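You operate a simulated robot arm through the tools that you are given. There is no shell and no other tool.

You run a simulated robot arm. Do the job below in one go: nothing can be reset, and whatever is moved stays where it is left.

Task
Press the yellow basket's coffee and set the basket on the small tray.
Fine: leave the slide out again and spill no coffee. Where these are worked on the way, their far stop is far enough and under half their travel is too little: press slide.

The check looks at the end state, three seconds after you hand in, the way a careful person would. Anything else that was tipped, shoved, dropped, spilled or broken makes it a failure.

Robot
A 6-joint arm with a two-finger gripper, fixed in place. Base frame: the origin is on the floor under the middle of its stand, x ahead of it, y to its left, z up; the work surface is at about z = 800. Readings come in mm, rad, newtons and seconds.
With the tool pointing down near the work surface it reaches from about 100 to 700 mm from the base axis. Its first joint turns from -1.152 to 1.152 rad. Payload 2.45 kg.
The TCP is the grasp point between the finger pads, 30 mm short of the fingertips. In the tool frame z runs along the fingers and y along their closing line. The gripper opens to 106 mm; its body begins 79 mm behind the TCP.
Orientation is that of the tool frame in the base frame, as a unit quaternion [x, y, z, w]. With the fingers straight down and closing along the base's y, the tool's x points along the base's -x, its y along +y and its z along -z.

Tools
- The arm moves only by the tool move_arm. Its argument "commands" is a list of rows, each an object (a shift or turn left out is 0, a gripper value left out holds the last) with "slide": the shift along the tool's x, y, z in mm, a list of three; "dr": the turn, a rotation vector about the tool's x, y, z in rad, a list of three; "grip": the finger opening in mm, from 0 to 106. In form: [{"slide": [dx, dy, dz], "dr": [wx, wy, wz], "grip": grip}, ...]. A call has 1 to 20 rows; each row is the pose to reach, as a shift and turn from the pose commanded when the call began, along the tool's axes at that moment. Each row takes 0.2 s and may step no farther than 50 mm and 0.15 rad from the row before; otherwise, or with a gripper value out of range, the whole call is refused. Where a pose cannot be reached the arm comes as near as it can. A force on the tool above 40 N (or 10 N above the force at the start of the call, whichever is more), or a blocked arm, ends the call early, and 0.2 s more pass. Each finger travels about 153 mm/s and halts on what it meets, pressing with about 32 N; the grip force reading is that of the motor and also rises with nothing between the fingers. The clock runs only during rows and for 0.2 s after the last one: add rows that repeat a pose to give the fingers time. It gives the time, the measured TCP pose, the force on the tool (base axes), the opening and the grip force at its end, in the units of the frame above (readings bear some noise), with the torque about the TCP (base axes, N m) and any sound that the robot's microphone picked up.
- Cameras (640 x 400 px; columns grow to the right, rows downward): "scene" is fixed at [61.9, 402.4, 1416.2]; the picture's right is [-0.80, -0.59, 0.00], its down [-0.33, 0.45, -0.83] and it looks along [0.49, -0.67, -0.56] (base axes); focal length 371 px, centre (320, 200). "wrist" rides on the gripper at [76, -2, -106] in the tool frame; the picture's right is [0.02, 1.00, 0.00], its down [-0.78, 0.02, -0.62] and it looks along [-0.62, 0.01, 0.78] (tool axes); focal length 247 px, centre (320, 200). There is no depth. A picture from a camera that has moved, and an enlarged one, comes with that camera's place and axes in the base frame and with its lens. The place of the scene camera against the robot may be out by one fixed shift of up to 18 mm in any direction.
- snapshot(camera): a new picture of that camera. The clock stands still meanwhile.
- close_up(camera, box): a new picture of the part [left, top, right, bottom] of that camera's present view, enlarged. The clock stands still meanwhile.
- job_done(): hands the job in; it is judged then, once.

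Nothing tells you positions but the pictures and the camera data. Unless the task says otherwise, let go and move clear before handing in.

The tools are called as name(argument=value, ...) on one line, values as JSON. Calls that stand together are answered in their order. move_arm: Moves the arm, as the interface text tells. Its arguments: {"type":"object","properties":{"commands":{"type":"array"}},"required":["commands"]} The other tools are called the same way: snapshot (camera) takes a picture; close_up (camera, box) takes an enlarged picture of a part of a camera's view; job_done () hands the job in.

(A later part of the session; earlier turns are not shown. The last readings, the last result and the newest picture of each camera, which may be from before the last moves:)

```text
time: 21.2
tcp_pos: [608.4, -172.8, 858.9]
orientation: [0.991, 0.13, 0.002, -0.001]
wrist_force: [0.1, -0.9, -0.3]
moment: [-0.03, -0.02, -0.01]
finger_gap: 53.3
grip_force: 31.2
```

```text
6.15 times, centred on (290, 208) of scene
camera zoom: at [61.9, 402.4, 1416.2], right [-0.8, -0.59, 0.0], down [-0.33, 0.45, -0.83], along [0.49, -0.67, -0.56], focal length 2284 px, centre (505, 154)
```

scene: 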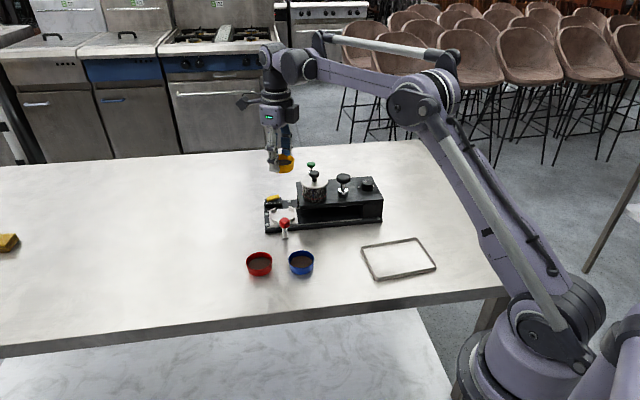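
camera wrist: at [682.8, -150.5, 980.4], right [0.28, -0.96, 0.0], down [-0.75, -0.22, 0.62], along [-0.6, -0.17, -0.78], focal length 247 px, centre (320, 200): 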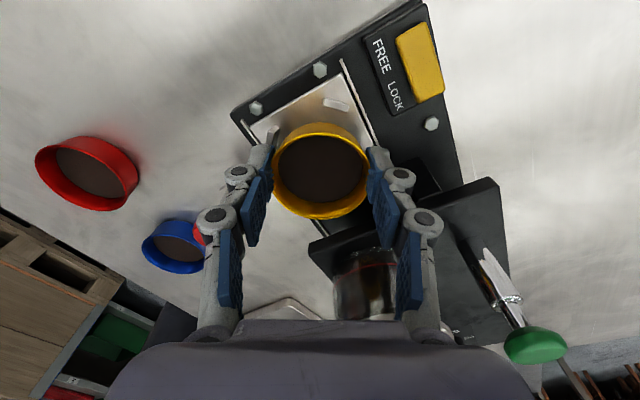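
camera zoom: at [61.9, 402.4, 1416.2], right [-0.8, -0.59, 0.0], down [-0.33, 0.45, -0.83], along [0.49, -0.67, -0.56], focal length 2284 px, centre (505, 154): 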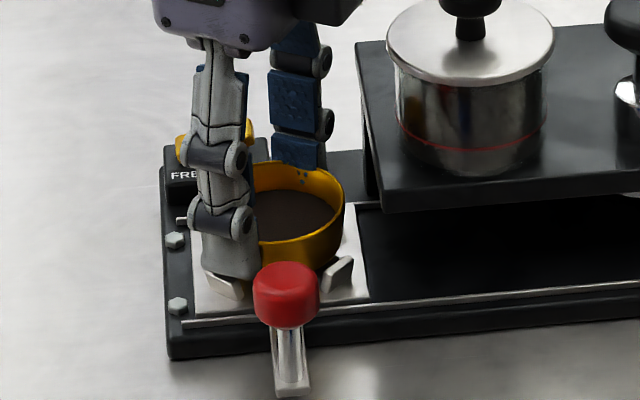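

No contact yet; I'll continue down in 1 mm steps.

move_arm(commands=[{"slide": [0, 0, 1], "grip": 50}, {"slide": [0, 0, 2], "grip": 50}, {"slide": [0, 0, 3], "grip": 50}])

close_up(camera="scene", box=[265, 190, 310, 235])

```text
time: 22.0
tcp_pos: [609.6, -172.0, 857.9]
orientation: [0.992, 0.13, 0.002, -0.001]
wrist_force: [-1.0, -1.4, 19.4]
moment: [0.22, 0.2, 0.03]
finger_gap: 53.5
grip_force: 31.9
```

```text
8.89 times, centred on (288, 212) of scene
camera zoom: at [61.5, 402.5, 1416.2], right [-0.8, -0.59, 0.0], down [-0.33, 0.45, -0.83], along [0.49, -0.67, -0.56], focal length 3300 px, centre (609, 89)
```

zoom: 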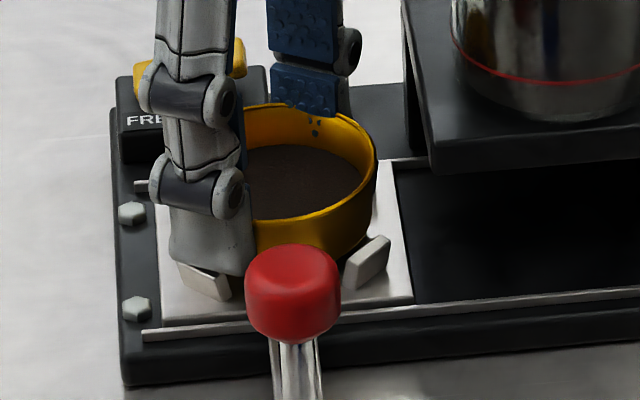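

There's 19 N of contact a little earlier than expected. I need to see whether the basket bottom or a fingertip is touching a chock.

close_up(camera="scene", box=[275, 200, 305, 225])

close_up(camera="wrist", box=[240, 90, 400, 220])

snapshot(camera="wrist")

```text
16.00 times, centred on (290, 212) of scene
camera zoom: at [61.5, 402.5, 1416.2], right [-0.8, -0.59, 0.0], down [-0.33, 0.45, -0.83], along [0.49, -0.67, -0.56], focal length 5939 px, centre (800, 0)
```

zoom: 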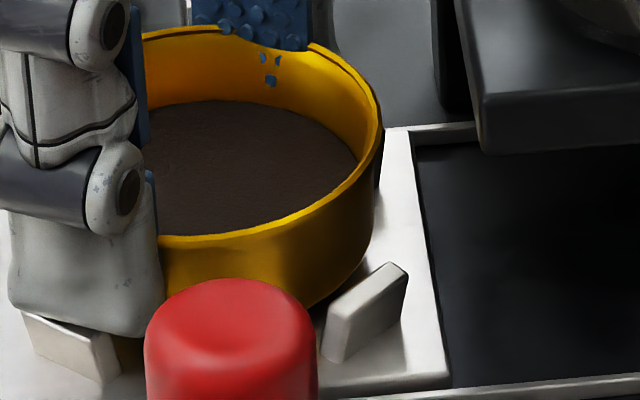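

```text
3.08 times, centred on (320, 155) of wrist
camera zoom: at [682.9, -151.2, 964.3], right [0.28, -0.96, 0.0], down [-0.75, -0.22, 0.62], along [-0.6, -0.17, -0.78], focal length 760 px, centre (320, 338)
```

zoom: 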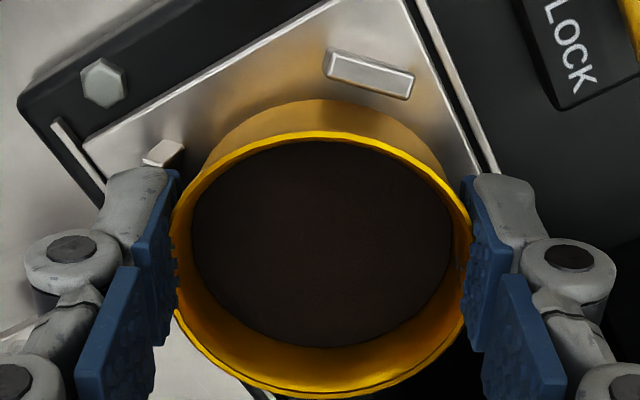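

```text
taken
camera wrist: at [682.9, -151.2, 964.3], right [0.28, -0.96, 0.0], down [-0.75, -0.22, 0.62], along [-0.6, -0.17, -0.78], focal length 247 px, centre (320, 200)
```

wrist: 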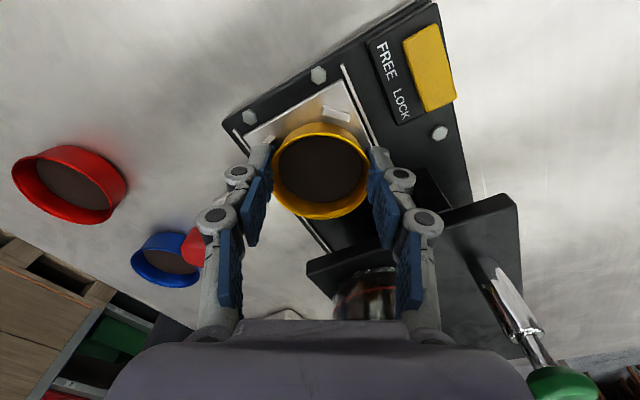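

The fingertips are resting on the chock tops with the basket bottom a few millimetres above the plate, already between the chocks. I'll ease up 1 mm and open very gradually so the basket slides down into its seat.

move_arm(commands=[{"slide": [0, 0, -1.0], "grip": 53}, {"slide": [0, 0, -1.0], "grip": 53.5}, {"slide": [0, 0, -1.0], "grip": 54}, {"slide": [0, 0, -1.0], "grip": 54.5}, {"slide": [0, 0, -1.0], "grip": 55}, {"slide": [0, 0, -1.0], "grip": 55.5}, {"slide": [0, 0, -1.0], "grip": 56}, {"slide": [0, 0, -1.0], "grip": 56.5}])

close_up(camera="scene", box=[275, 200, 305, 225])

close_up(camera="wrist", box=[240, 90, 400, 220])

```text
time: 23.8
tcp_pos: [609.1, -172.2, 856.6]
orientation: [0.991, 0.13, 0.001, -0.001]
wrist_force: [-0.3, 0.8, 4.7]
moment: [0.09, 0.05, -0.01]
finger_gap: 57.3
grip_force: 1.0
```

```text
16.00 times, centred on (290, 212) of scene
camera zoom: at [61.8, 402.4, 1416.2], right [-0.8, -0.59, 0.0], down [-0.33, 0.45, -0.83], along [0.49, -0.67, -0.56], focal length 5939 px, centre (800, 0)
```

zoom: 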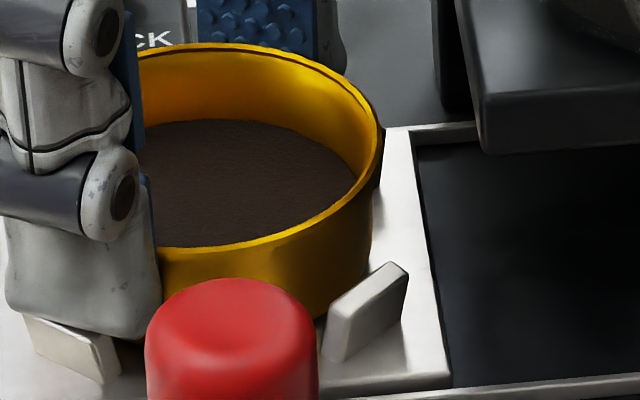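

```text
3.08 times, centred on (320, 155) of wrist
camera zoom: at [683.1, -151.3, 963.7], right [0.28, -0.96, 0.0], down [-0.75, -0.22, 0.62], along [-0.6, -0.17, -0.78], focal length 760 px, centre (320, 338)
```

zoom: 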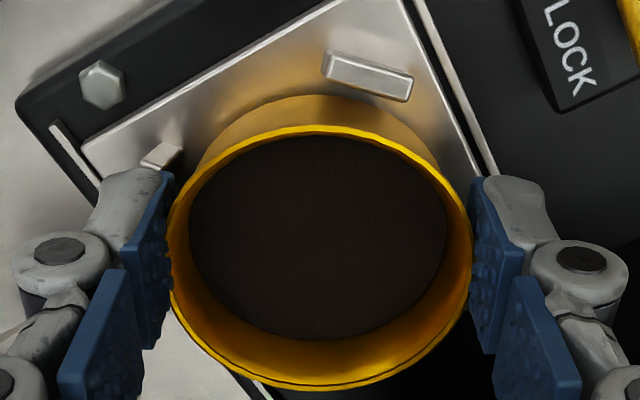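

The basket has settled about 3 mm lower. I'll open a bit more and lift straight up clear.

move_arm(commands=[{"slide": [0, 0, 0], "grip": 58}, {"slide": [0, 0, 0], "grip": 60}, {"slide": [0, 0, 0], "grip": 63}, {"slide": [0, 0, 0], "grip": 66}, {"slide": [0, 0, 0], "grip": 66}, {"slide": [0, 0, -4], "grip": 66}, {"slide": [0, 0, -10], "grip": 66}, {"slide": [0, 0, -20], "grip": 66}, {"slide": [0, 0, -35], "grip": 66}, {"slide": [0, 0, -55], "grip": 66}, {"slide": [0, 0, -75], "grip": 66}, {"slide": [0, 0, -95], "grip": 66}, {"slide": [0, 0, -115], "grip": 66}])

snapshot(camera="wrist")

close_up(camera="scene", box=[260, 185, 310, 240])

close_up(camera="wrist", box=[240, 20, 400, 150])

```text
time: 26.6
tcp_pos: [608.5, -172.5, 971.2]
orientation: [0.991, 0.13, 0.001, -0.001]
wrist_force: [-0.3, 0.0, 0.0]
moment: [-0.02, 0.01, 0.02]
finger_gap: 66.1
grip_force: 0.1
```

```text
taken
camera wrist: at [682.4, -151.4, 1078.5], right [0.28, -0.96, 0.0], down [-0.75, -0.22, 0.62], along [-0.6, -0.17, -0.78], focal length 247 px, centre (320, 200)
```

wrist: 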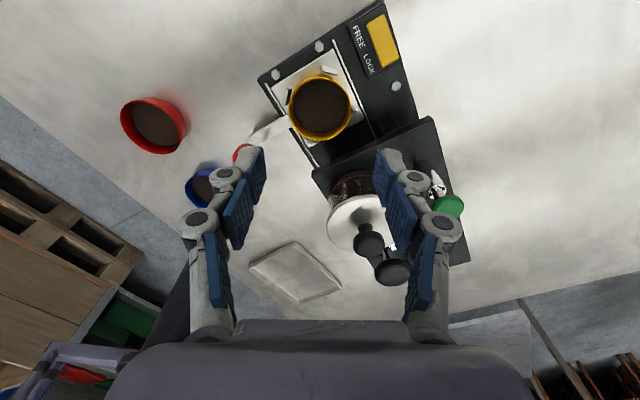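

```text
7.27 times, centred on (285, 212) of scene
camera zoom: at [61.9, 402.4, 1416.2], right [-0.8, -0.59, 0.0], down [-0.33, 0.45, -0.83], along [0.49, -0.67, -0.56], focal length 2700 px, centre (574, 109)
```

zoom: 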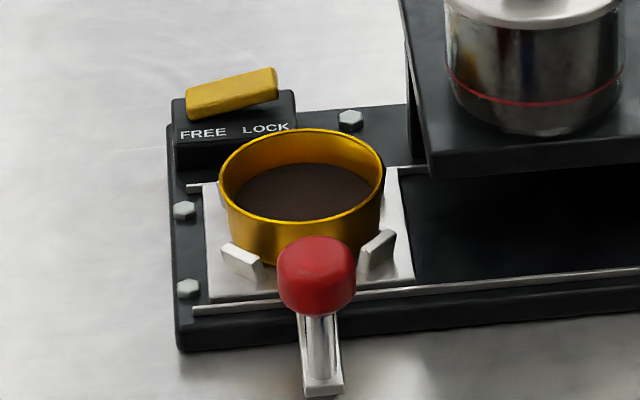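

```text
3.08 times, centred on (320, 85) of wrist
camera zoom: at [682.4, -151.4, 1078.5], right [0.28, -0.96, 0.0], down [-0.75, -0.22, 0.62], along [-0.6, -0.17, -0.78], focal length 760 px, centre (320, 554)
```

zoom: 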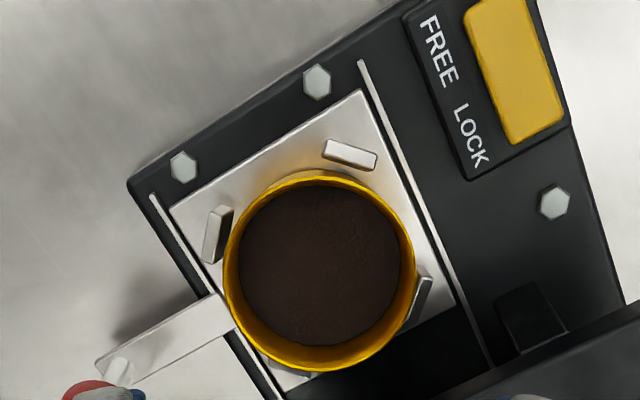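

The basket is standing between the chocks. I'll zoom in to check that it sits level and all the way down.

close_up(camera="scene", box=[268, 195, 303, 228])

close_up(camera="wrist", box=[270, 60, 370, 130])

```text
12.12 times, centred on (286, 212) of scene
camera zoom: at [61.9, 402.4, 1416.2], right [-0.8, -0.59, 0.0], down [-0.33, 0.45, -0.83], along [0.49, -0.67, -0.56], focal length 4500 px, centre (738, 61)
```

zoom: 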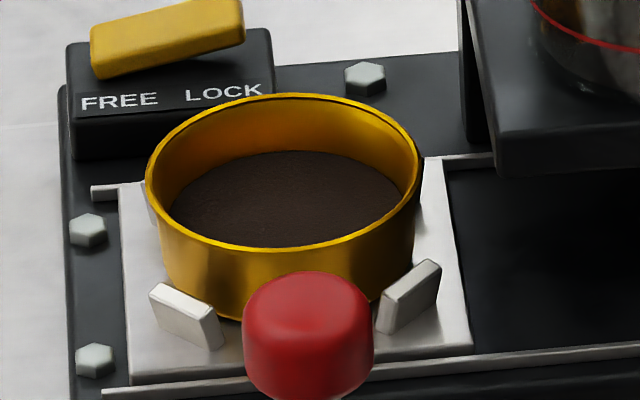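

```text
5.71 times, centred on (320, 95) of wrist
camera zoom: at [682.4, -151.4, 1078.5], right [0.28, -0.96, 0.0], down [-0.75, -0.22, 0.62], along [-0.6, -0.17, -0.78], focal length 1411 px, centre (320, 800)
```

zoom: 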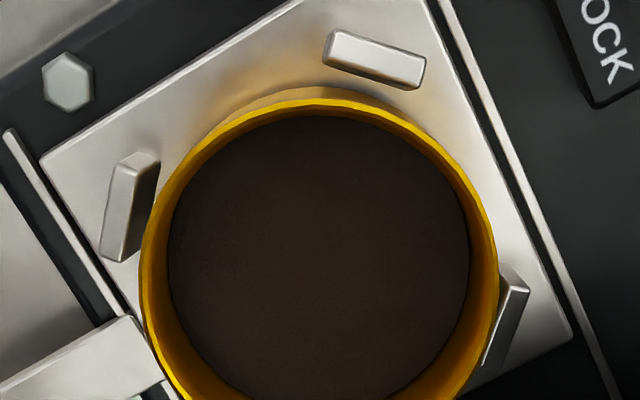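

The basket is seated and level. Next is the red slide handle: I'll turn the tool so the fingers close along the slide direction with the camera to the front, above the knob.

move_arm(commands=[{"slide": [-3, -4.7, -6], "dr": [0, 0, -0.1396]}, {"slide": [-6, -9.5, -12], "dr": [0, 0, -0.2793]}, {"slide": [-9, -14.2, -18], "dr": [0, 0, -0.4189]}, {"slide": [-12, -19, -20], "dr": [0, 0, -0.5585]}, {"slide": [-15, -23.8, -20], "dr": [0, 0, -0.6981]}, {"slide": [-18.8, -28.5, -20], "dr": [0, 0, -0.8378]}, {"slide": [-22, -33.3, -20], "dr": [0, 0, -0.9774]}, {"slide": [-25, -38, -20], "dr": [0, 0, -1.117]}, {"slide": [-28, -42.8, -20], "dr": [0, 0, -1.2566]}, {"slide": [-31, -47.5, -20], "dr": [0, 0, -1.3963]}, {"slide": [-34.5, -52.3, -20], "dr": [0, 0, -1.5359]}, {"slide": [-37.6, -57, -20], "dr": [0, 0, -1.6755]}, {"slide": [-40.7, -61.8, -20], "dr": [0, 0, -1.8151]}, {"slide": [-43.9, -66.5, -20], "dr": [0, 0, -1.9548]}, {"slide": [-47, -71.3, -20], "dr": [0, 0, -2.0944]}, {"slide": [-47, -71.3, -20], "dr": [0, 0, -2.0944]}])

snapshot(camera="wrist")

close_up(camera="wrist", box=[230, 50, 410, 180])

```text
time: 30.0
tcp_pos: [544.5, -116.9, 990.9]
orientation: [0.383, 0.924, 0.001, 0.001]
wrist_force: [0.4, -0.2, 0.0]
moment: [-0.02, -0.02, 0.01]
finger_gap: 65.9
grip_force: 0.1
```

```text
taken
camera wrist: at [489.7, -63.5, 1097.8], right [0.69, 0.72, 0.0], down [0.57, -0.54, 0.62], along [0.45, -0.43, -0.78], focal length 247 px, centre (320, 200)
```

wrist: 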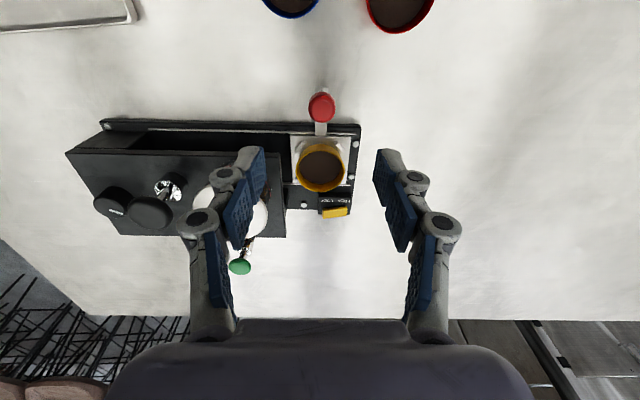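

```text
3.08 times, centred on (320, 115) of wrist
camera zoom: at [489.7, -63.5, 1097.8], right [0.69, 0.72, 0.0], down [0.57, -0.54, 0.62], along [0.45, -0.43, -0.78], focal length 760 px, centre (320, 462)
```

zoom: 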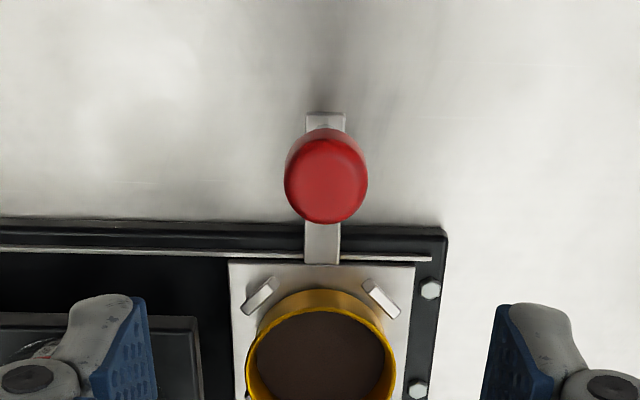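

The red knob is right below at about (545, -115). I'll lower with the fingers on either side of it along the slide direction.

move_arm(commands=[{"slide": [1, 1.3, 25], "grip": 66}, {"slide": [1, 1.3, 55], "grip": 66}, {"slide": [1, 1.3, 85], "grip": 66}, {"slide": [1, 1.3, 105], "grip": 60}, {"slide": [1, 1.3, 116], "grip": 60}, {"slide": [1, 1.3, 121], "grip": 60}, {"slide": [1, 1.3, 121], "grip": 60}])

close_up(camera="wrist", box=[220, 80, 420, 260])

close_up(camera="scene", box=[250, 150, 340, 260])

```text
time: 31.6
tcp_pos: [544.6, -113.9, 870.2]
orientation: [0.383, 0.924, 0.002, 0.001]
wrist_force: [-0.6, 0.5, -0.1]
moment: [-0.03, -0.02, 0.01]
finger_gap: 59.9
grip_force: 0.0
```

```text
2.22 times, centred on (320, 170) of wrist
camera zoom: at [490.7, -61.2, 977.3], right [0.69, 0.72, 0.0], down [0.57, -0.54, 0.62], along [0.45, -0.43, -0.78], focal length 549 px, centre (320, 267)
```

zoom: 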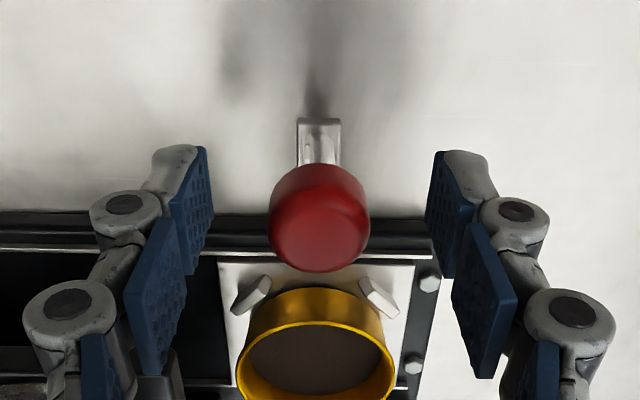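

```text
3.64 times, centred on (295, 205) of scene
camera zoom: at [61.9, 402.4, 1416.2], right [-0.8, -0.59, 0.0], down [-0.33, 0.45, -0.83], along [0.49, -0.67, -0.56], focal length 1350 px, centre (411, 182)
```

zoom: 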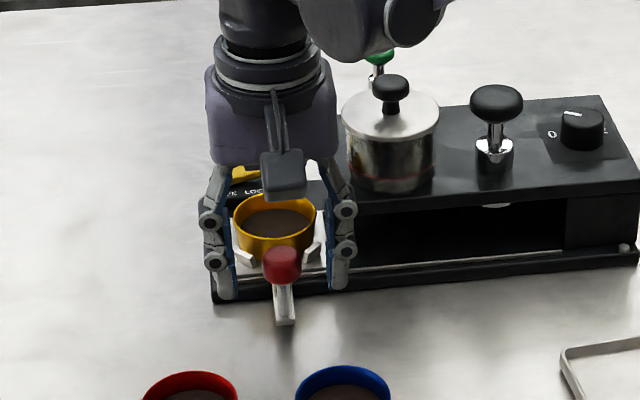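

The knob is between the lower pads. I'll centre slightly and close on it gently.

move_arm(commands=[{"slide": [-2, 0, 0], "grip": 50}, {"slide": [-2, 0, 0], "grip": 40}, {"slide": [-2, 0, 0], "grip": 32}, {"slide": [-2, 0, 0], "grip": 26}, {"slide": [-2, 0, 0], "grip": 20}, {"slide": [-2, 0, 0], "grip": 20}])

close_up(camera="wrist", box=[220, 80, 420, 260])

close_up(camera="scene", box=[250, 150, 340, 260])

```text
time: 33.0
tcp_pos: [547.2, -115.5, 869.3]
orientation: [0.383, 0.924, -0.001, 0.001]
wrist_force: [-0.9, -1.0, -0.4]
moment: [0.0, 0.03, 0.04]
finger_gap: 24.5
grip_force: 45.1
```

```text
2.22 times, centred on (320, 170) of wrist
camera zoom: at [491.9, -62.7, 977.2], right [0.69, 0.72, 0.0], down [0.57, -0.54, 0.62], along [0.45, -0.43, -0.78], focal length 549 px, centre (320, 267)
```

zoom: 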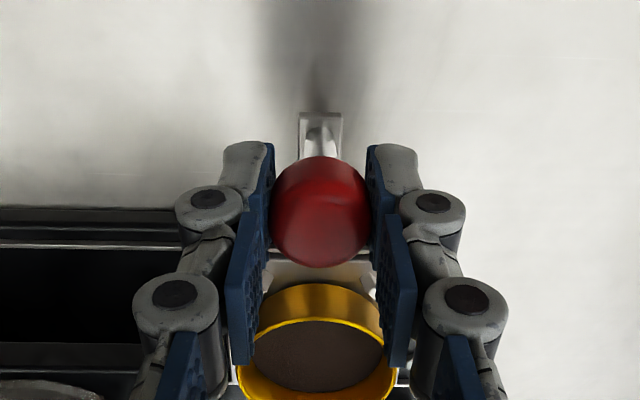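

```text
3.64 times, centred on (295, 205) of scene
camera zoom: at [61.9, 402.4, 1416.2], right [-0.8, -0.59, 0.0], down [-0.33, 0.45, -0.83], along [0.49, -0.67, -0.56], focal length 1350 px, centre (411, 182)
```

zoom: 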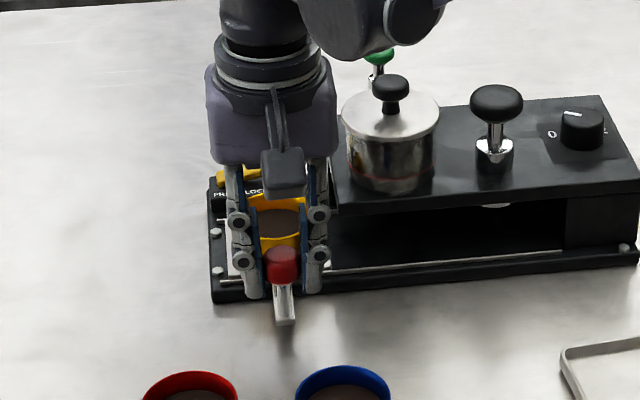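

The knob is gripped. I'll push the slide inward 10 mm first to confirm it is free.

move_arm(commands=[{"slide": [0, -3, 0], "grip": 20}, {"slide": [0, -6, 0], "grip": 20}, {"slide": [0, -10, 0], "grip": 20}, {"slide": [0, -10, 0], "grip": 20}])

close_up(camera="scene", box=[250, 150, 340, 260])

```text
time: 34.0
tcp_pos: [539.3, -122.0, 869.3]
orientation: [0.382, 0.924, 0.0, 0.0]
wrist_force: [-4.0, 4.8, -19.4]
moment: [-0.44, -0.45, 0.01]
finger_gap: 24.4
grip_force: 45.3
```

```text
3.64 times, centred on (295, 205) of scene
camera zoom: at [62.1, 402.4, 1416.1], right [-0.8, -0.59, 0.0], down [-0.33, 0.45, -0.83], along [0.49, -0.67, -0.56], focal length 1350 px, centre (411, 182)
```

zoom: 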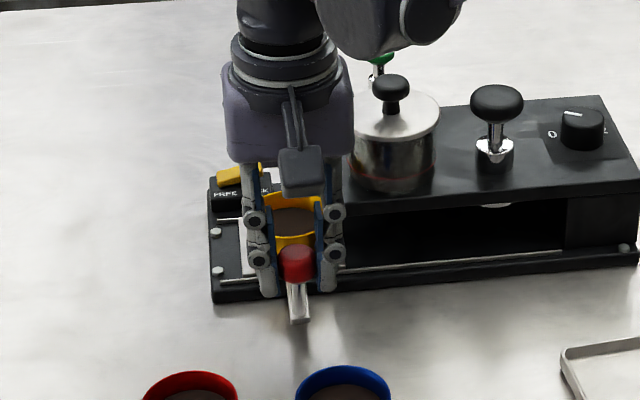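

The slide moves freely with the handle, though the tight grip builds some vertical load. I'll loosen the fingers to a loose fork around the knob and continue pushing.

move_arm(commands=[{"slide": [0, 0, 0], "grip": 27}, {"slide": [0, 0, 0], "grip": 29}, {"slide": [0, 0, 0], "grip": 29}])

close_up(camera="wrist", box=[220, 80, 420, 260])

```text
time: 34.8
tcp_pos: [540.3, -123.4, 870.3]
orientation: [0.383, 0.924, 0.0, 0.001]
wrist_force: [-0.4, 0.0, 0.6]
moment: [0.01, -0.01, 0.01]
finger_gap: 29.2
grip_force: 0.0
```

```text
2.22 times, centred on (320, 170) of wrist
camera zoom: at [485.3, -69.9, 977.9], right [0.69, 0.72, 0.0], down [0.57, -0.54, 0.62], along [0.45, -0.43, -0.78], focal length 549 px, centre (320, 267)
```

zoom: 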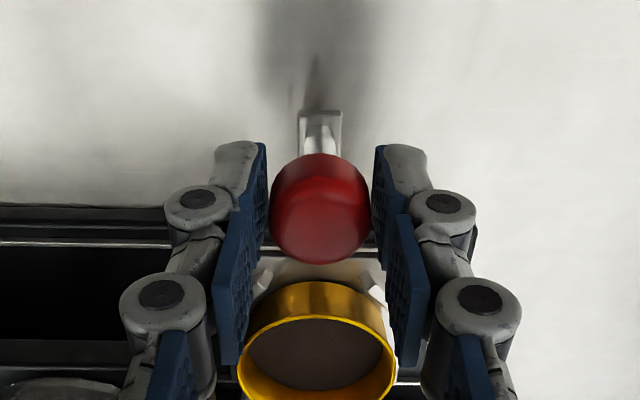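

The loose fork works with no side load. I'll push the slide inward about 100 mm at a gentle pace.

move_arm(commands=[{"slide": [0, -3, 0], "grip": 29}, {"slide": [0, -8, 0], "grip": 29}, {"slide": [0, -15, 0], "grip": 29}, {"slide": [0, -23, 0], "grip": 29}, {"slide": [0, -31, 0], "grip": 29}, {"slide": [0, -39, 0], "grip": 29}, {"slide": [0, -47, 0], "grip": 29}, {"slide": [0, -55, 0], "grip": 29}, {"slide": [0, -63, 0], "grip": 29}, {"slide": [0, -71, 0], "grip": 29}, {"slide": [0, -79, 0], "grip": 29}, {"slide": [0, -87, 0], "grip": 29}, {"slide": [0, -94, 0], "grip": 29}, {"slide": [0, -99, 0], "grip": 29}, {"slide": [0, -102, 0], "grip": 29}])

snapshot(camera="wrist")

close_up(camera="scene", box=[250, 150, 400, 260])

```text
time: 38.0
tcp_pos: [468.2, -194.8, 868.6]
orientation: [0.382, 0.924, 0.001, 0.001]
wrist_force: [1.1, 1.0, 0.3]
moment: [0.04, -0.04, 0.01]
finger_gap: 29.4
grip_force: 0.3
```

```text
taken
camera wrist: at [413.2, -141.6, 977.3], right [0.69, 0.72, 0.0], down [0.57, -0.54, 0.62], along [0.45, -0.43, -0.78], focal length 247 px, centre (320, 200)
```

wrist: 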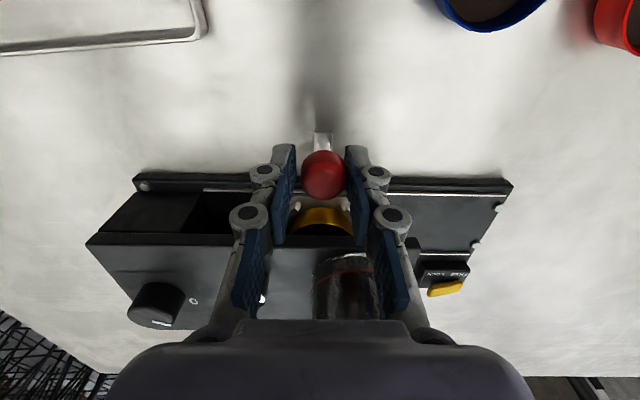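

```text
3.64 times, centred on (325, 205) of scene
camera zoom: at [61.9, 402.4, 1416.2], right [-0.8, -0.59, 0.0], down [-0.33, 0.45, -0.83], along [0.49, -0.67, -0.56], focal length 1350 px, centre (302, 182)
```

zoom: 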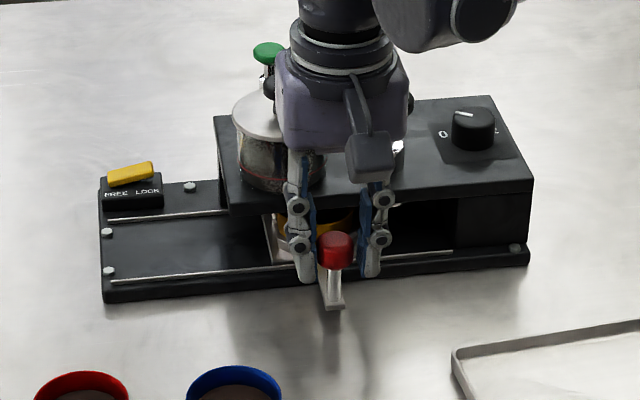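

The slide has travelled about 112 mm without resistance. I'll continue to the far stop, with small steps at the end.

move_arm(commands=[{"slide": [0, -3, 0], "grip": 29}, {"slide": [0, -8, 0], "grip": 29}, {"slide": [0, -15, 0], "grip": 29}, {"slide": [0, -22, 0], "grip": 29}, {"slide": [0, -29, 0], "grip": 29}, {"slide": [0, -34, 0], "grip": 29}, {"slide": [0, -38, 0], "grip": 29}, {"slide": [0, -41, 0], "grip": 29}, {"slide": [0, -43, 0], "grip": 29}, {"slide": [0, -45, 0], "grip": 29}])

snapshot(camera="wrist")

close_up(camera="scene", box=[250, 150, 400, 260])

```text
time: 40.2
tcp_pos: [437.1, -225.4, 870.1]
orientation: [0.383, 0.924, -0.001, 0.001]
wrist_force: [0.3, 0.0, -0.7]
moment: [-0.03, -0.02, 0.0]
finger_gap: 29.0
grip_force: 0.2
```

```text
taken
camera wrist: at [380.9, -173.8, 977.7], right [0.69, 0.72, 0.0], down [0.57, -0.54, 0.62], along [0.45, -0.43, -0.78], focal length 247 px, centre (320, 200)
```

wrist: 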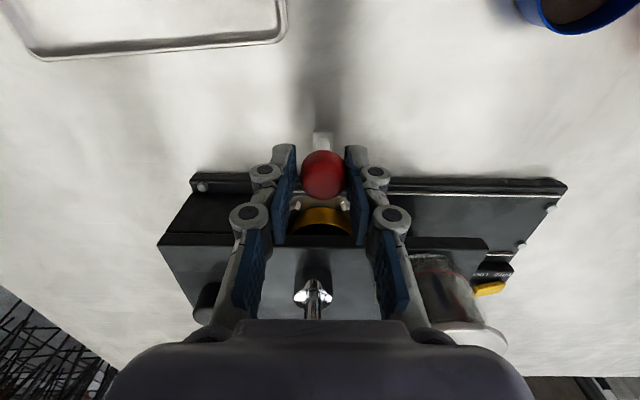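

```text
3.64 times, centred on (325, 205) of scene
camera zoom: at [61.9, 402.4, 1416.2], right [-0.8, -0.59, 0.0], down [-0.33, 0.45, -0.83], along [0.49, -0.67, -0.56], focal length 1350 px, centre (302, 182)
```

zoom: 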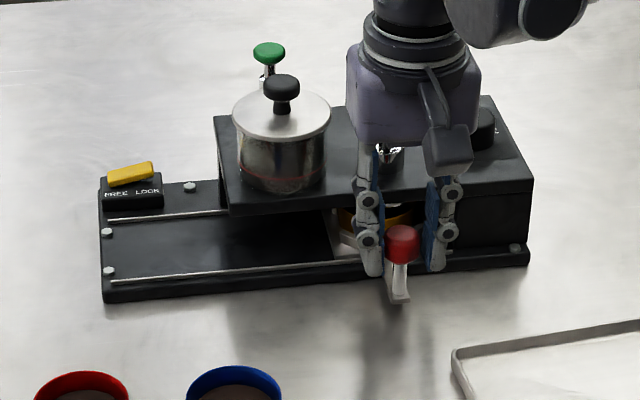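

Still no resistance at about 155 mm of travel. I'll keep going in 2 mm steps until the stop is felt.

move_arm(commands=[{"slide": [0, -2, 0], "grip": 29}, {"slide": [0, -4, 0], "grip": 29}, {"slide": [0, -6, 0], "grip": 29}, {"slide": [0, -8, 0], "grip": 29}])

close_up(camera="scene", box=[300, 180, 380, 240])

```text
time: 41.2
tcp_pos: [432.0, -232.4, 869.2]
orientation: [0.382, 0.924, 0.002, 0.002]
wrist_force: [5.6, 3.5, 0.5]
moment: [0.09, -0.02, -0.04]
finger_gap: 33.4
grip_force: 3.3
```

```text
6.67 times, centred on (340, 210) of scene
camera zoom: at [62.0, 402.5, 1416.1], right [-0.8, -0.59, 0.0], down [-0.33, 0.45, -0.83], along [0.49, -0.67, -0.56], focal length 2475 px, centre (187, 133)
```

zoom: 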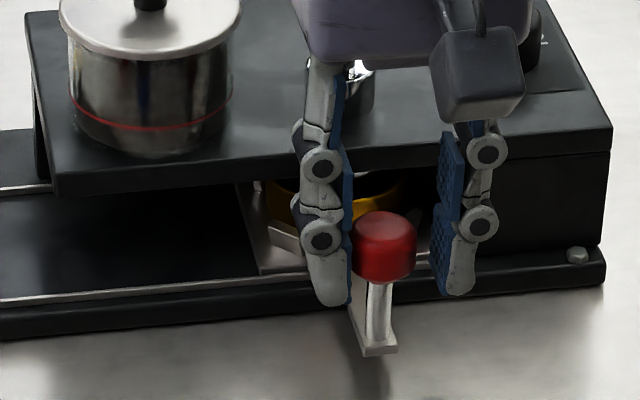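

The slide is at its far stop (the outer finger is being held back at about 160 mm travel). I'll back off slightly, open, rise straight up, and move above the plunger knob.

move_arm(commands=[{"slide": [0, 3, 0], "grip": 36}, {"slide": [0, 3, 0], "grip": 50}, {"slide": [0, 3, 0], "grip": 60}, {"slide": [0, 3, 0], "grip": 60}, {"slide": [0, 3, -15], "grip": 60}, {"slide": [0, 3, -40], "grip": 60}, {"slide": [0, 3, -75], "grip": 60}, {"slide": [0, 3, -115], "grip": 60}, {"slide": [0, 3, -155], "grip": 60}, {"slide": [0, 3, -190], "grip": 60}, {"slide": [-25, 3, -190], "grip": 60}, {"slide": [-50, 3, -190], "grip": 60}, {"slide": [-75, 3, -190], "grip": 60}, {"slide": [-75, 3, -190], "grip": 60}])

snapshot(camera="wrist")

close_up(camera="wrist", box=[220, 60, 420, 220])

close_up(camera="scene", box=[300, 165, 390, 240])

```text
time: 44.2
tcp_pos: [484.9, -282.2, 1059.3]
orientation: [0.383, 0.924, 0.001, 0.0]
wrist_force: [0.5, 0.9, 0.0]
moment: [0.0, 0.03, -0.01]
finger_gap: 59.7
grip_force: 0.0
```

```text
taken
camera wrist: at [430.0, -228.9, 1166.5], right [0.69, 0.72, 0.0], down [0.57, -0.54, 0.62], along [0.45, -0.43, -0.78], focal length 247 px, centre (320, 200)
```

wrist: 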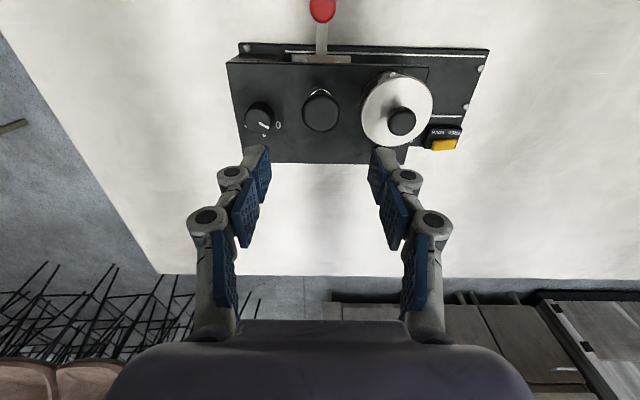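

```text
2.50 times, centred on (320, 140) of wrist
camera zoom: at [430.0, -228.9, 1166.5], right [0.69, 0.72, 0.0], down [0.57, -0.54, 0.62], along [0.45, -0.43, -0.78], focal length 617 px, centre (320, 350)
```

zoom: 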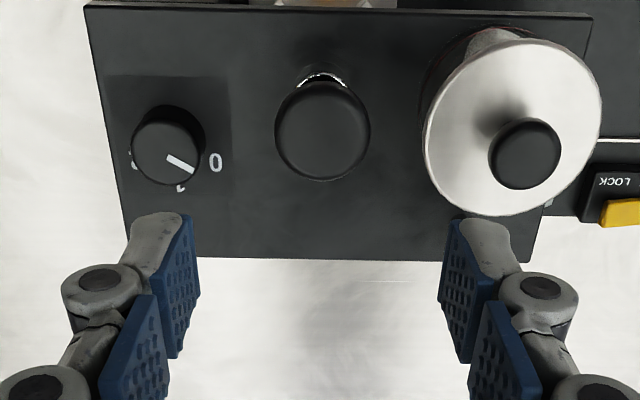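

```text
5.33 times, centred on (345, 202) of scene
camera zoom: at [61.9, 402.4, 1416.2], right [-0.8, -0.59, 0.0], down [-0.33, 0.45, -0.83], along [0.49, -0.67, -0.56], focal length 1980 px, centre (187, 187)
```

zoom: 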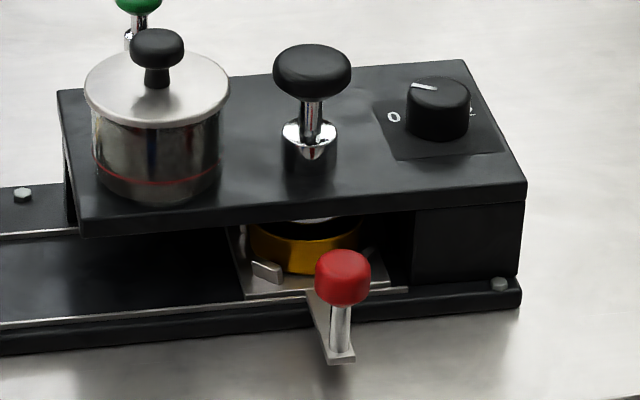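

The basket sits right beneath the tamper. I'll close the fingers and come down to just above the plunger knob's top.

move_arm(commands=[{"slide": [-1.5, 0, 0], "grip": 30}, {"slide": [-3.5, 0.2, 0], "grip": 0}, {"slide": [-3.5, 0.2, 15], "grip": 0}, {"slide": [-3.5, 0.2, 35], "grip": 0}, {"slide": [-3.5, 0.2, 55], "grip": 0}, {"slide": [-3.5, 0.2, 70], "grip": 0}, {"slide": [-3.5, 0.2, 76], "grip": 0}, {"slide": [-3.5, 0.2, 76], "grip": 0}])

snapshot(camera="wrist")

close_up(camera="scene", box=[300, 120, 390, 240])

```text
time: 46.0
tcp_pos: [487.4, -285.7, 984.0]
orientation: [0.383, 0.924, 0.001, 0.001]
wrist_force: [-0.5, 0.1, 0.2]
moment: [0.0, 0.0, 0.0]
finger_gap: 0.1
grip_force: 29.0
```

```text
taken
camera wrist: at [432.6, -232.1, 1091.4], right [0.69, 0.72, 0.0], down [0.57, -0.54, 0.62], along [0.45, -0.43, -0.78], focal length 247 px, centre (320, 200)
```

wrist: 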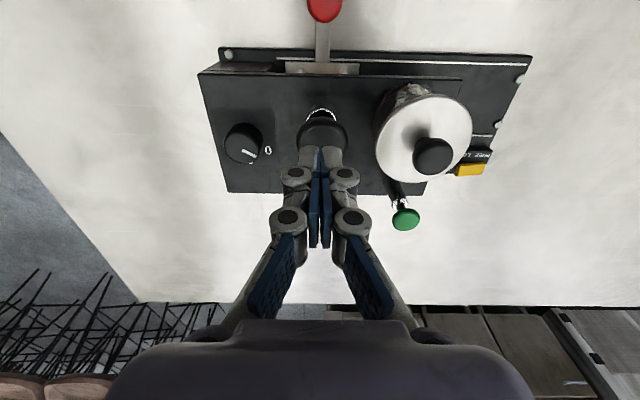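

```text
3.33 times, centred on (345, 180) of scene
camera zoom: at [61.9, 402.4, 1416.2], right [-0.8, -0.59, 0.0], down [-0.33, 0.45, -0.83], along [0.49, -0.67, -0.56], focal length 1237 px, centre (237, 267)
```

zoom: 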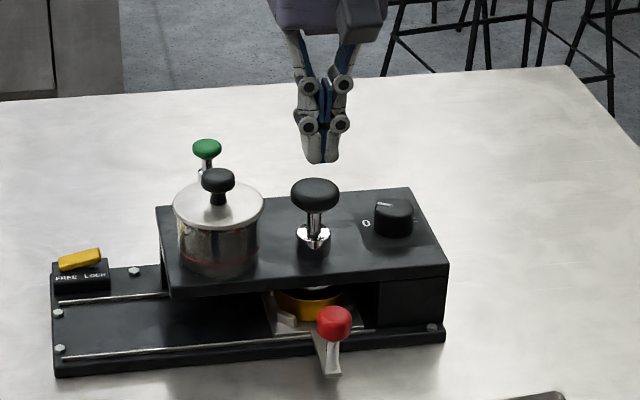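

The fingertips are just above the knob. I'll come down in small steps until contact, then press.

move_arm(commands=[{"slide": [0, 0, 4], "grip": 0}, {"slide": [0, 0, 8], "grip": 0}, {"slide": [0, 0, 11], "grip": 0}, {"slide": [0, 0, 14], "grip": 0}, {"slide": [0, 0, 17], "grip": 0}, {"slide": [0, 0, 20], "grip": 0}])

close_up(camera="scene", box=[300, 140, 390, 240])

close_up(camera="wrist", box=[240, 60, 400, 190])

```text
time: 47.4
tcp_pos: [489.0, -284.8, 963.6]
orientation: [0.383, 0.924, 0.001, 0.0]
wrist_force: [-0.3, -1.5, 0.3]
moment: [0.01, -0.01, 0.03]
finger_gap: 0.1
grip_force: 28.8
```

```text
4.00 times, centred on (345, 190) of scene
camera zoom: at [61.9, 402.4, 1416.2], right [-0.8, -0.59, 0.0], down [-0.33, 0.45, -0.83], along [0.49, -0.67, -0.56], focal length 1485 px, centre (220, 240)
```

zoom: 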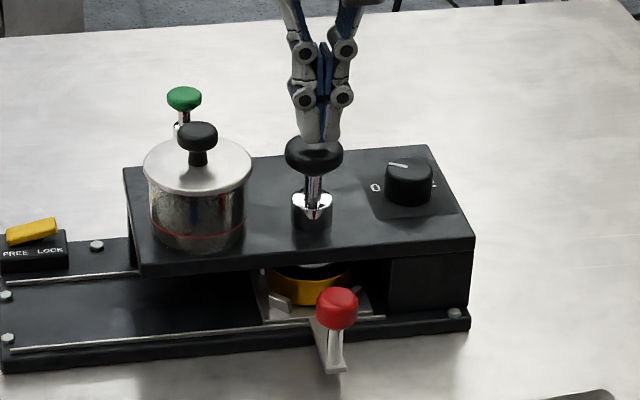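

```text
3.08 times, centred on (320, 125) of wrist
camera zoom: at [433.2, -232.4, 1071.9], right [0.69, 0.72, 0.0], down [0.57, -0.54, 0.62], along [0.45, -0.43, -0.78], focal length 760 px, centre (320, 431)
```

zoom: 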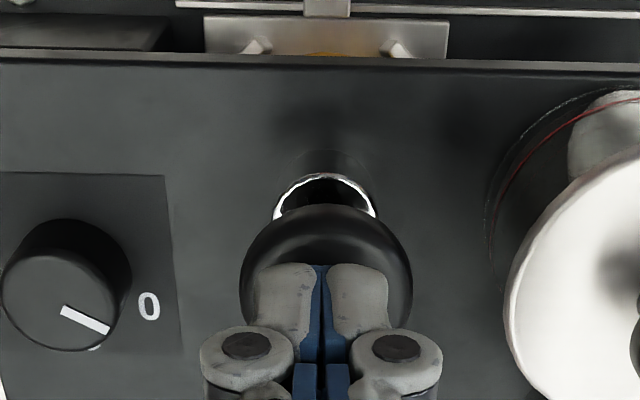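

Nearly touching, with the knob about 2 mm toward the front. I'll centre and start pressing down in 2 mm steps.

move_arm(commands=[{"slide": [2, 1.5, 0], "grip": 0}, {"slide": [2, 1.5, 2], "grip": 0}, {"slide": [2, 1.5, 4], "grip": 0}, {"slide": [2, 1.5, 6], "grip": 0}, {"slide": [2, 1.5, 8], "grip": 0}])

close_up(camera="scene", box=[300, 160, 390, 240])

```text
time: 48.6
tcp_pos: [486.7, -284.0, 957.3]
orientation: [0.383, 0.924, 0.001, 0.0]
wrist_force: [-1.0, -0.7, 0.1]
moment: [-0.01, -0.01, 0.03]
finger_gap: 0.0
grip_force: 28.8
```

```text
5.00 times, centred on (345, 200) of scene
camera zoom: at [61.9, 402.4, 1416.2], right [-0.8, -0.59, 0.0], down [-0.33, 0.45, -0.83], along [0.49, -0.67, -0.56], focal length 1856 px, centre (195, 200)
```

zoom: 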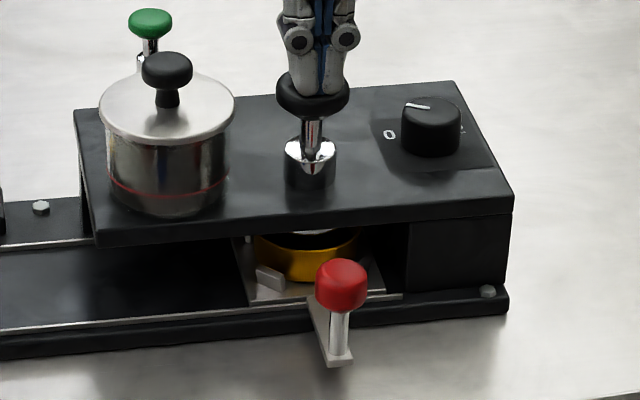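

No force yet; the knob hasn't moved. I'll continue down.

move_arm(commands=[{"slide": [0, 0, 2], "grip": 0}, {"slide": [0, 0, 4], "grip": 0}, {"slide": [0, 0, 6], "grip": 0}, {"slide": [0, 0, 8], "grip": 0}])

close_up(camera="scene", box=[300, 160, 390, 240])

```text
time: 49.6
tcp_pos: [487.9, -282.7, 948.4]
orientation: [0.383, 0.924, 0.0, 0.0]
wrist_force: [-0.1, -0.4, 1.2]
moment: [0.0, -0.02, 0.0]
finger_gap: 6.3
grip_force: 28.8
```

```text
5.00 times, centred on (345, 200) of scene
camera zoom: at [61.8, 402.4, 1416.2], right [-0.8, -0.59, 0.0], down [-0.33, 0.45, -0.83], along [0.49, -0.67, -0.56], focal length 1856 px, centre (195, 200)
```

zoom: 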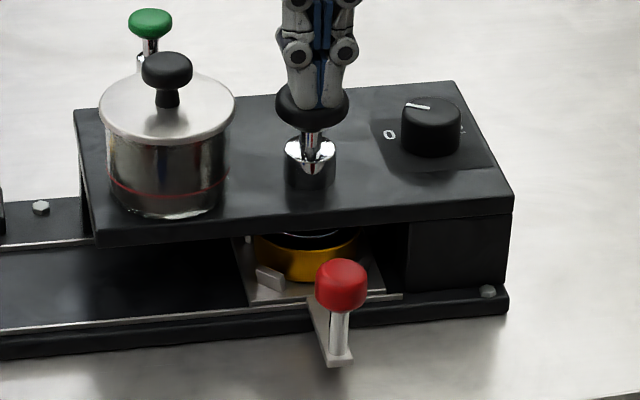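

The knob is going down, but the fingers have spread 6 mm on its domed top. I'll look closely at the contact.

close_up(camera="scene", box=[325, 160, 365, 200])

close_up(camera="wrist", box=[240, 80, 400, 210])

```text
10.00 times, centred on (345, 180) of scene
camera zoom: at [61.8, 402.4, 1416.2], right [-0.8, -0.59, 0.0], down [-0.33, 0.45, -0.83], along [0.49, -0.67, -0.56], focal length 3712 px, centre (70, 400)
```

zoom: 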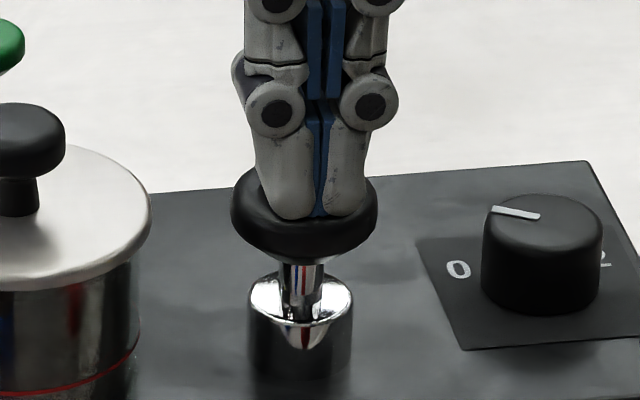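

```text
3.08 times, centred on (320, 145) of wrist
camera zoom: at [432.6, -229.9, 1055.9], right [0.69, 0.72, 0.0], down [0.57, -0.54, 0.62], along [0.45, -0.43, -0.78], focal length 760 px, centre (320, 369)
```

zoom: 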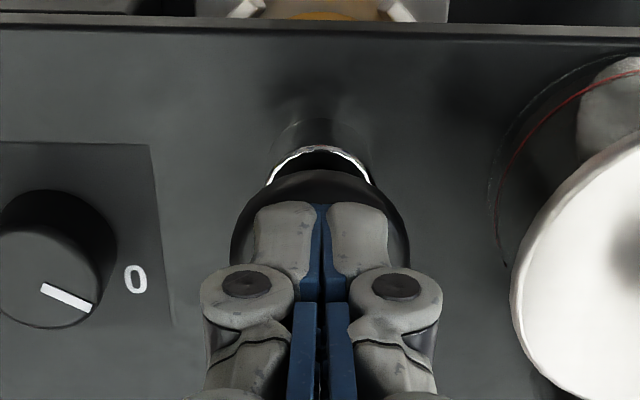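

The tips sit on the knob's top and the plunger is moving under little force. I'll continue pressing in small steps and watch the gap and force.

move_arm(commands=[{"slide": [0, 0, 2], "grip": 0}, {"slide": [0, 0, 4], "grip": 0}, {"slide": [0, 0, 6], "grip": 0}])

close_up(camera="scene", box=[320, 160, 370, 230])

```text
time: 50.4
tcp_pos: [487.8, -283.3, 942.6]
orientation: [0.383, 0.924, 0.001, 0.001]
wrist_force: [1.2, -0.1, 1.1]
moment: [-0.04, -0.03, 0.02]
finger_gap: 6.0
grip_force: 28.8
```

```text
5.71 times, centred on (345, 195) of scene
camera zoom: at [61.9, 402.4, 1416.2], right [-0.8, -0.59, 0.0], down [-0.33, 0.45, -0.83], along [0.49, -0.67, -0.56], focal length 2121 px, centre (177, 229)
```

zoom: 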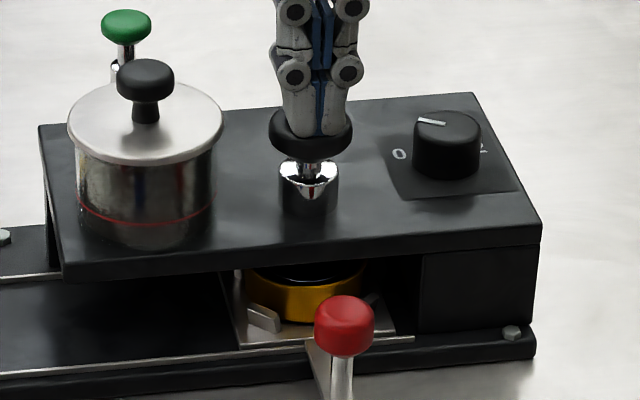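

The plunger keeps going down with a steady gap. I'll continue to its stop.

move_arm(commands=[{"slide": [0, 0, 2], "grip": 0}, {"slide": [0, 0, 4], "grip": 0}, {"slide": [0, 0, 6], "grip": 0}])

close_up(camera="scene", box=[320, 160, 370, 230])

```text
time: 51.2
tcp_pos: [487.5, -283.6, 936.6]
orientation: [0.383, 0.924, 0.002, 0.0]
wrist_force: [-1.0, 2.2, 8.5]
moment: [0.03, -0.03, 0.02]
finger_gap: 5.7
grip_force: 28.6
```

```text
5.71 times, centred on (345, 195) of scene
camera zoom: at [61.7, 402.5, 1416.1], right [-0.8, -0.59, 0.0], down [-0.33, 0.45, -0.83], along [0.49, -0.67, -0.56], focal length 2121 px, centre (177, 229)
```

zoom: 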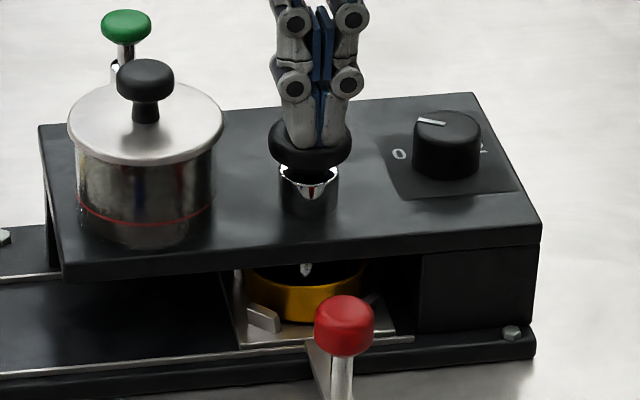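

Resistance is starting (8.5 N). I'll press further in 1–1.5 mm steps.

move_arm(commands=[{"slide": [0, 0, 1.5], "grip": 0}, {"slide": [0, 0, 3], "grip": 0}, {"slide": [0, 0, 4.5], "grip": 0}, {"slide": [0, 0, 6], "grip": 0}])

close_up(camera="scene", box=[320, 160, 370, 230])

```text
time: 52.4
tcp_pos: [488.1, -284.2, 933.5]
orientation: [0.382, 0.924, 0.0, 0.002]
wrist_force: [-0.7, 0.5, 17.1]
moment: [-0.07, -0.03, 0.03]
finger_gap: 6.1
grip_force: 28.5
stopped in row 4: the force on the tool passed its limit at 41 N (the readings are from after the stop); the commanded pose is now the measured one
```

```text
5.71 times, centred on (345, 195) of scene
camera zoom: at [61.6, 402.6, 1416.1], right [-0.8, -0.59, 0.0], down [-0.33, 0.45, -0.83], along [0.49, -0.67, -0.56], focal length 2121 px, centre (177, 229)
```

zoom: 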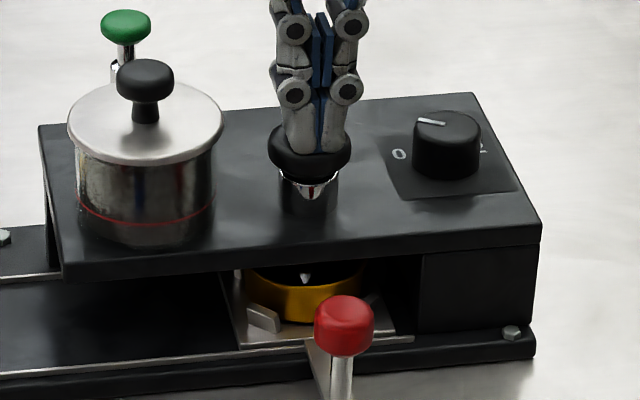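

The press reached its stop (41 N after about 22 mm). I'll hold a firm press once more briefly to be sure it's fully down.

move_arm(commands=[{"slide": [0, 0, 1], "grip": 0}, {"slide": [0, 0, 1], "grip": 0}, {"slide": [0, 0, 1], "grip": 0}])

close_up(camera="scene", box=[320, 170, 370, 230])

```text
time: 53.3
tcp_pos: [489.4, -283.5, 933.4]
orientation: [0.383, 0.924, 0.0, 0.002]
wrist_force: [-1.1, 0.3, 16.7]
moment: [-0.04, 0.02, 0.03]
finger_gap: 6.1
grip_force: 28.9
stopped in row 3: the force on the tool passed its limit at 40 N (the readings are from after the stop); the commanded pose is now the measured one
```

```text
6.67 times, centred on (345, 200) of scene
camera zoom: at [61.6, 402.6, 1416.1], right [-0.8, -0.59, 0.0], down [-0.33, 0.45, -0.83], along [0.49, -0.67, -0.56], focal length 2475 px, centre (153, 200)
```

zoom: 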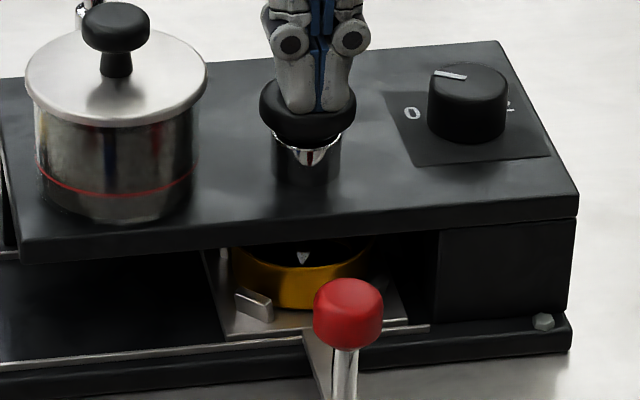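

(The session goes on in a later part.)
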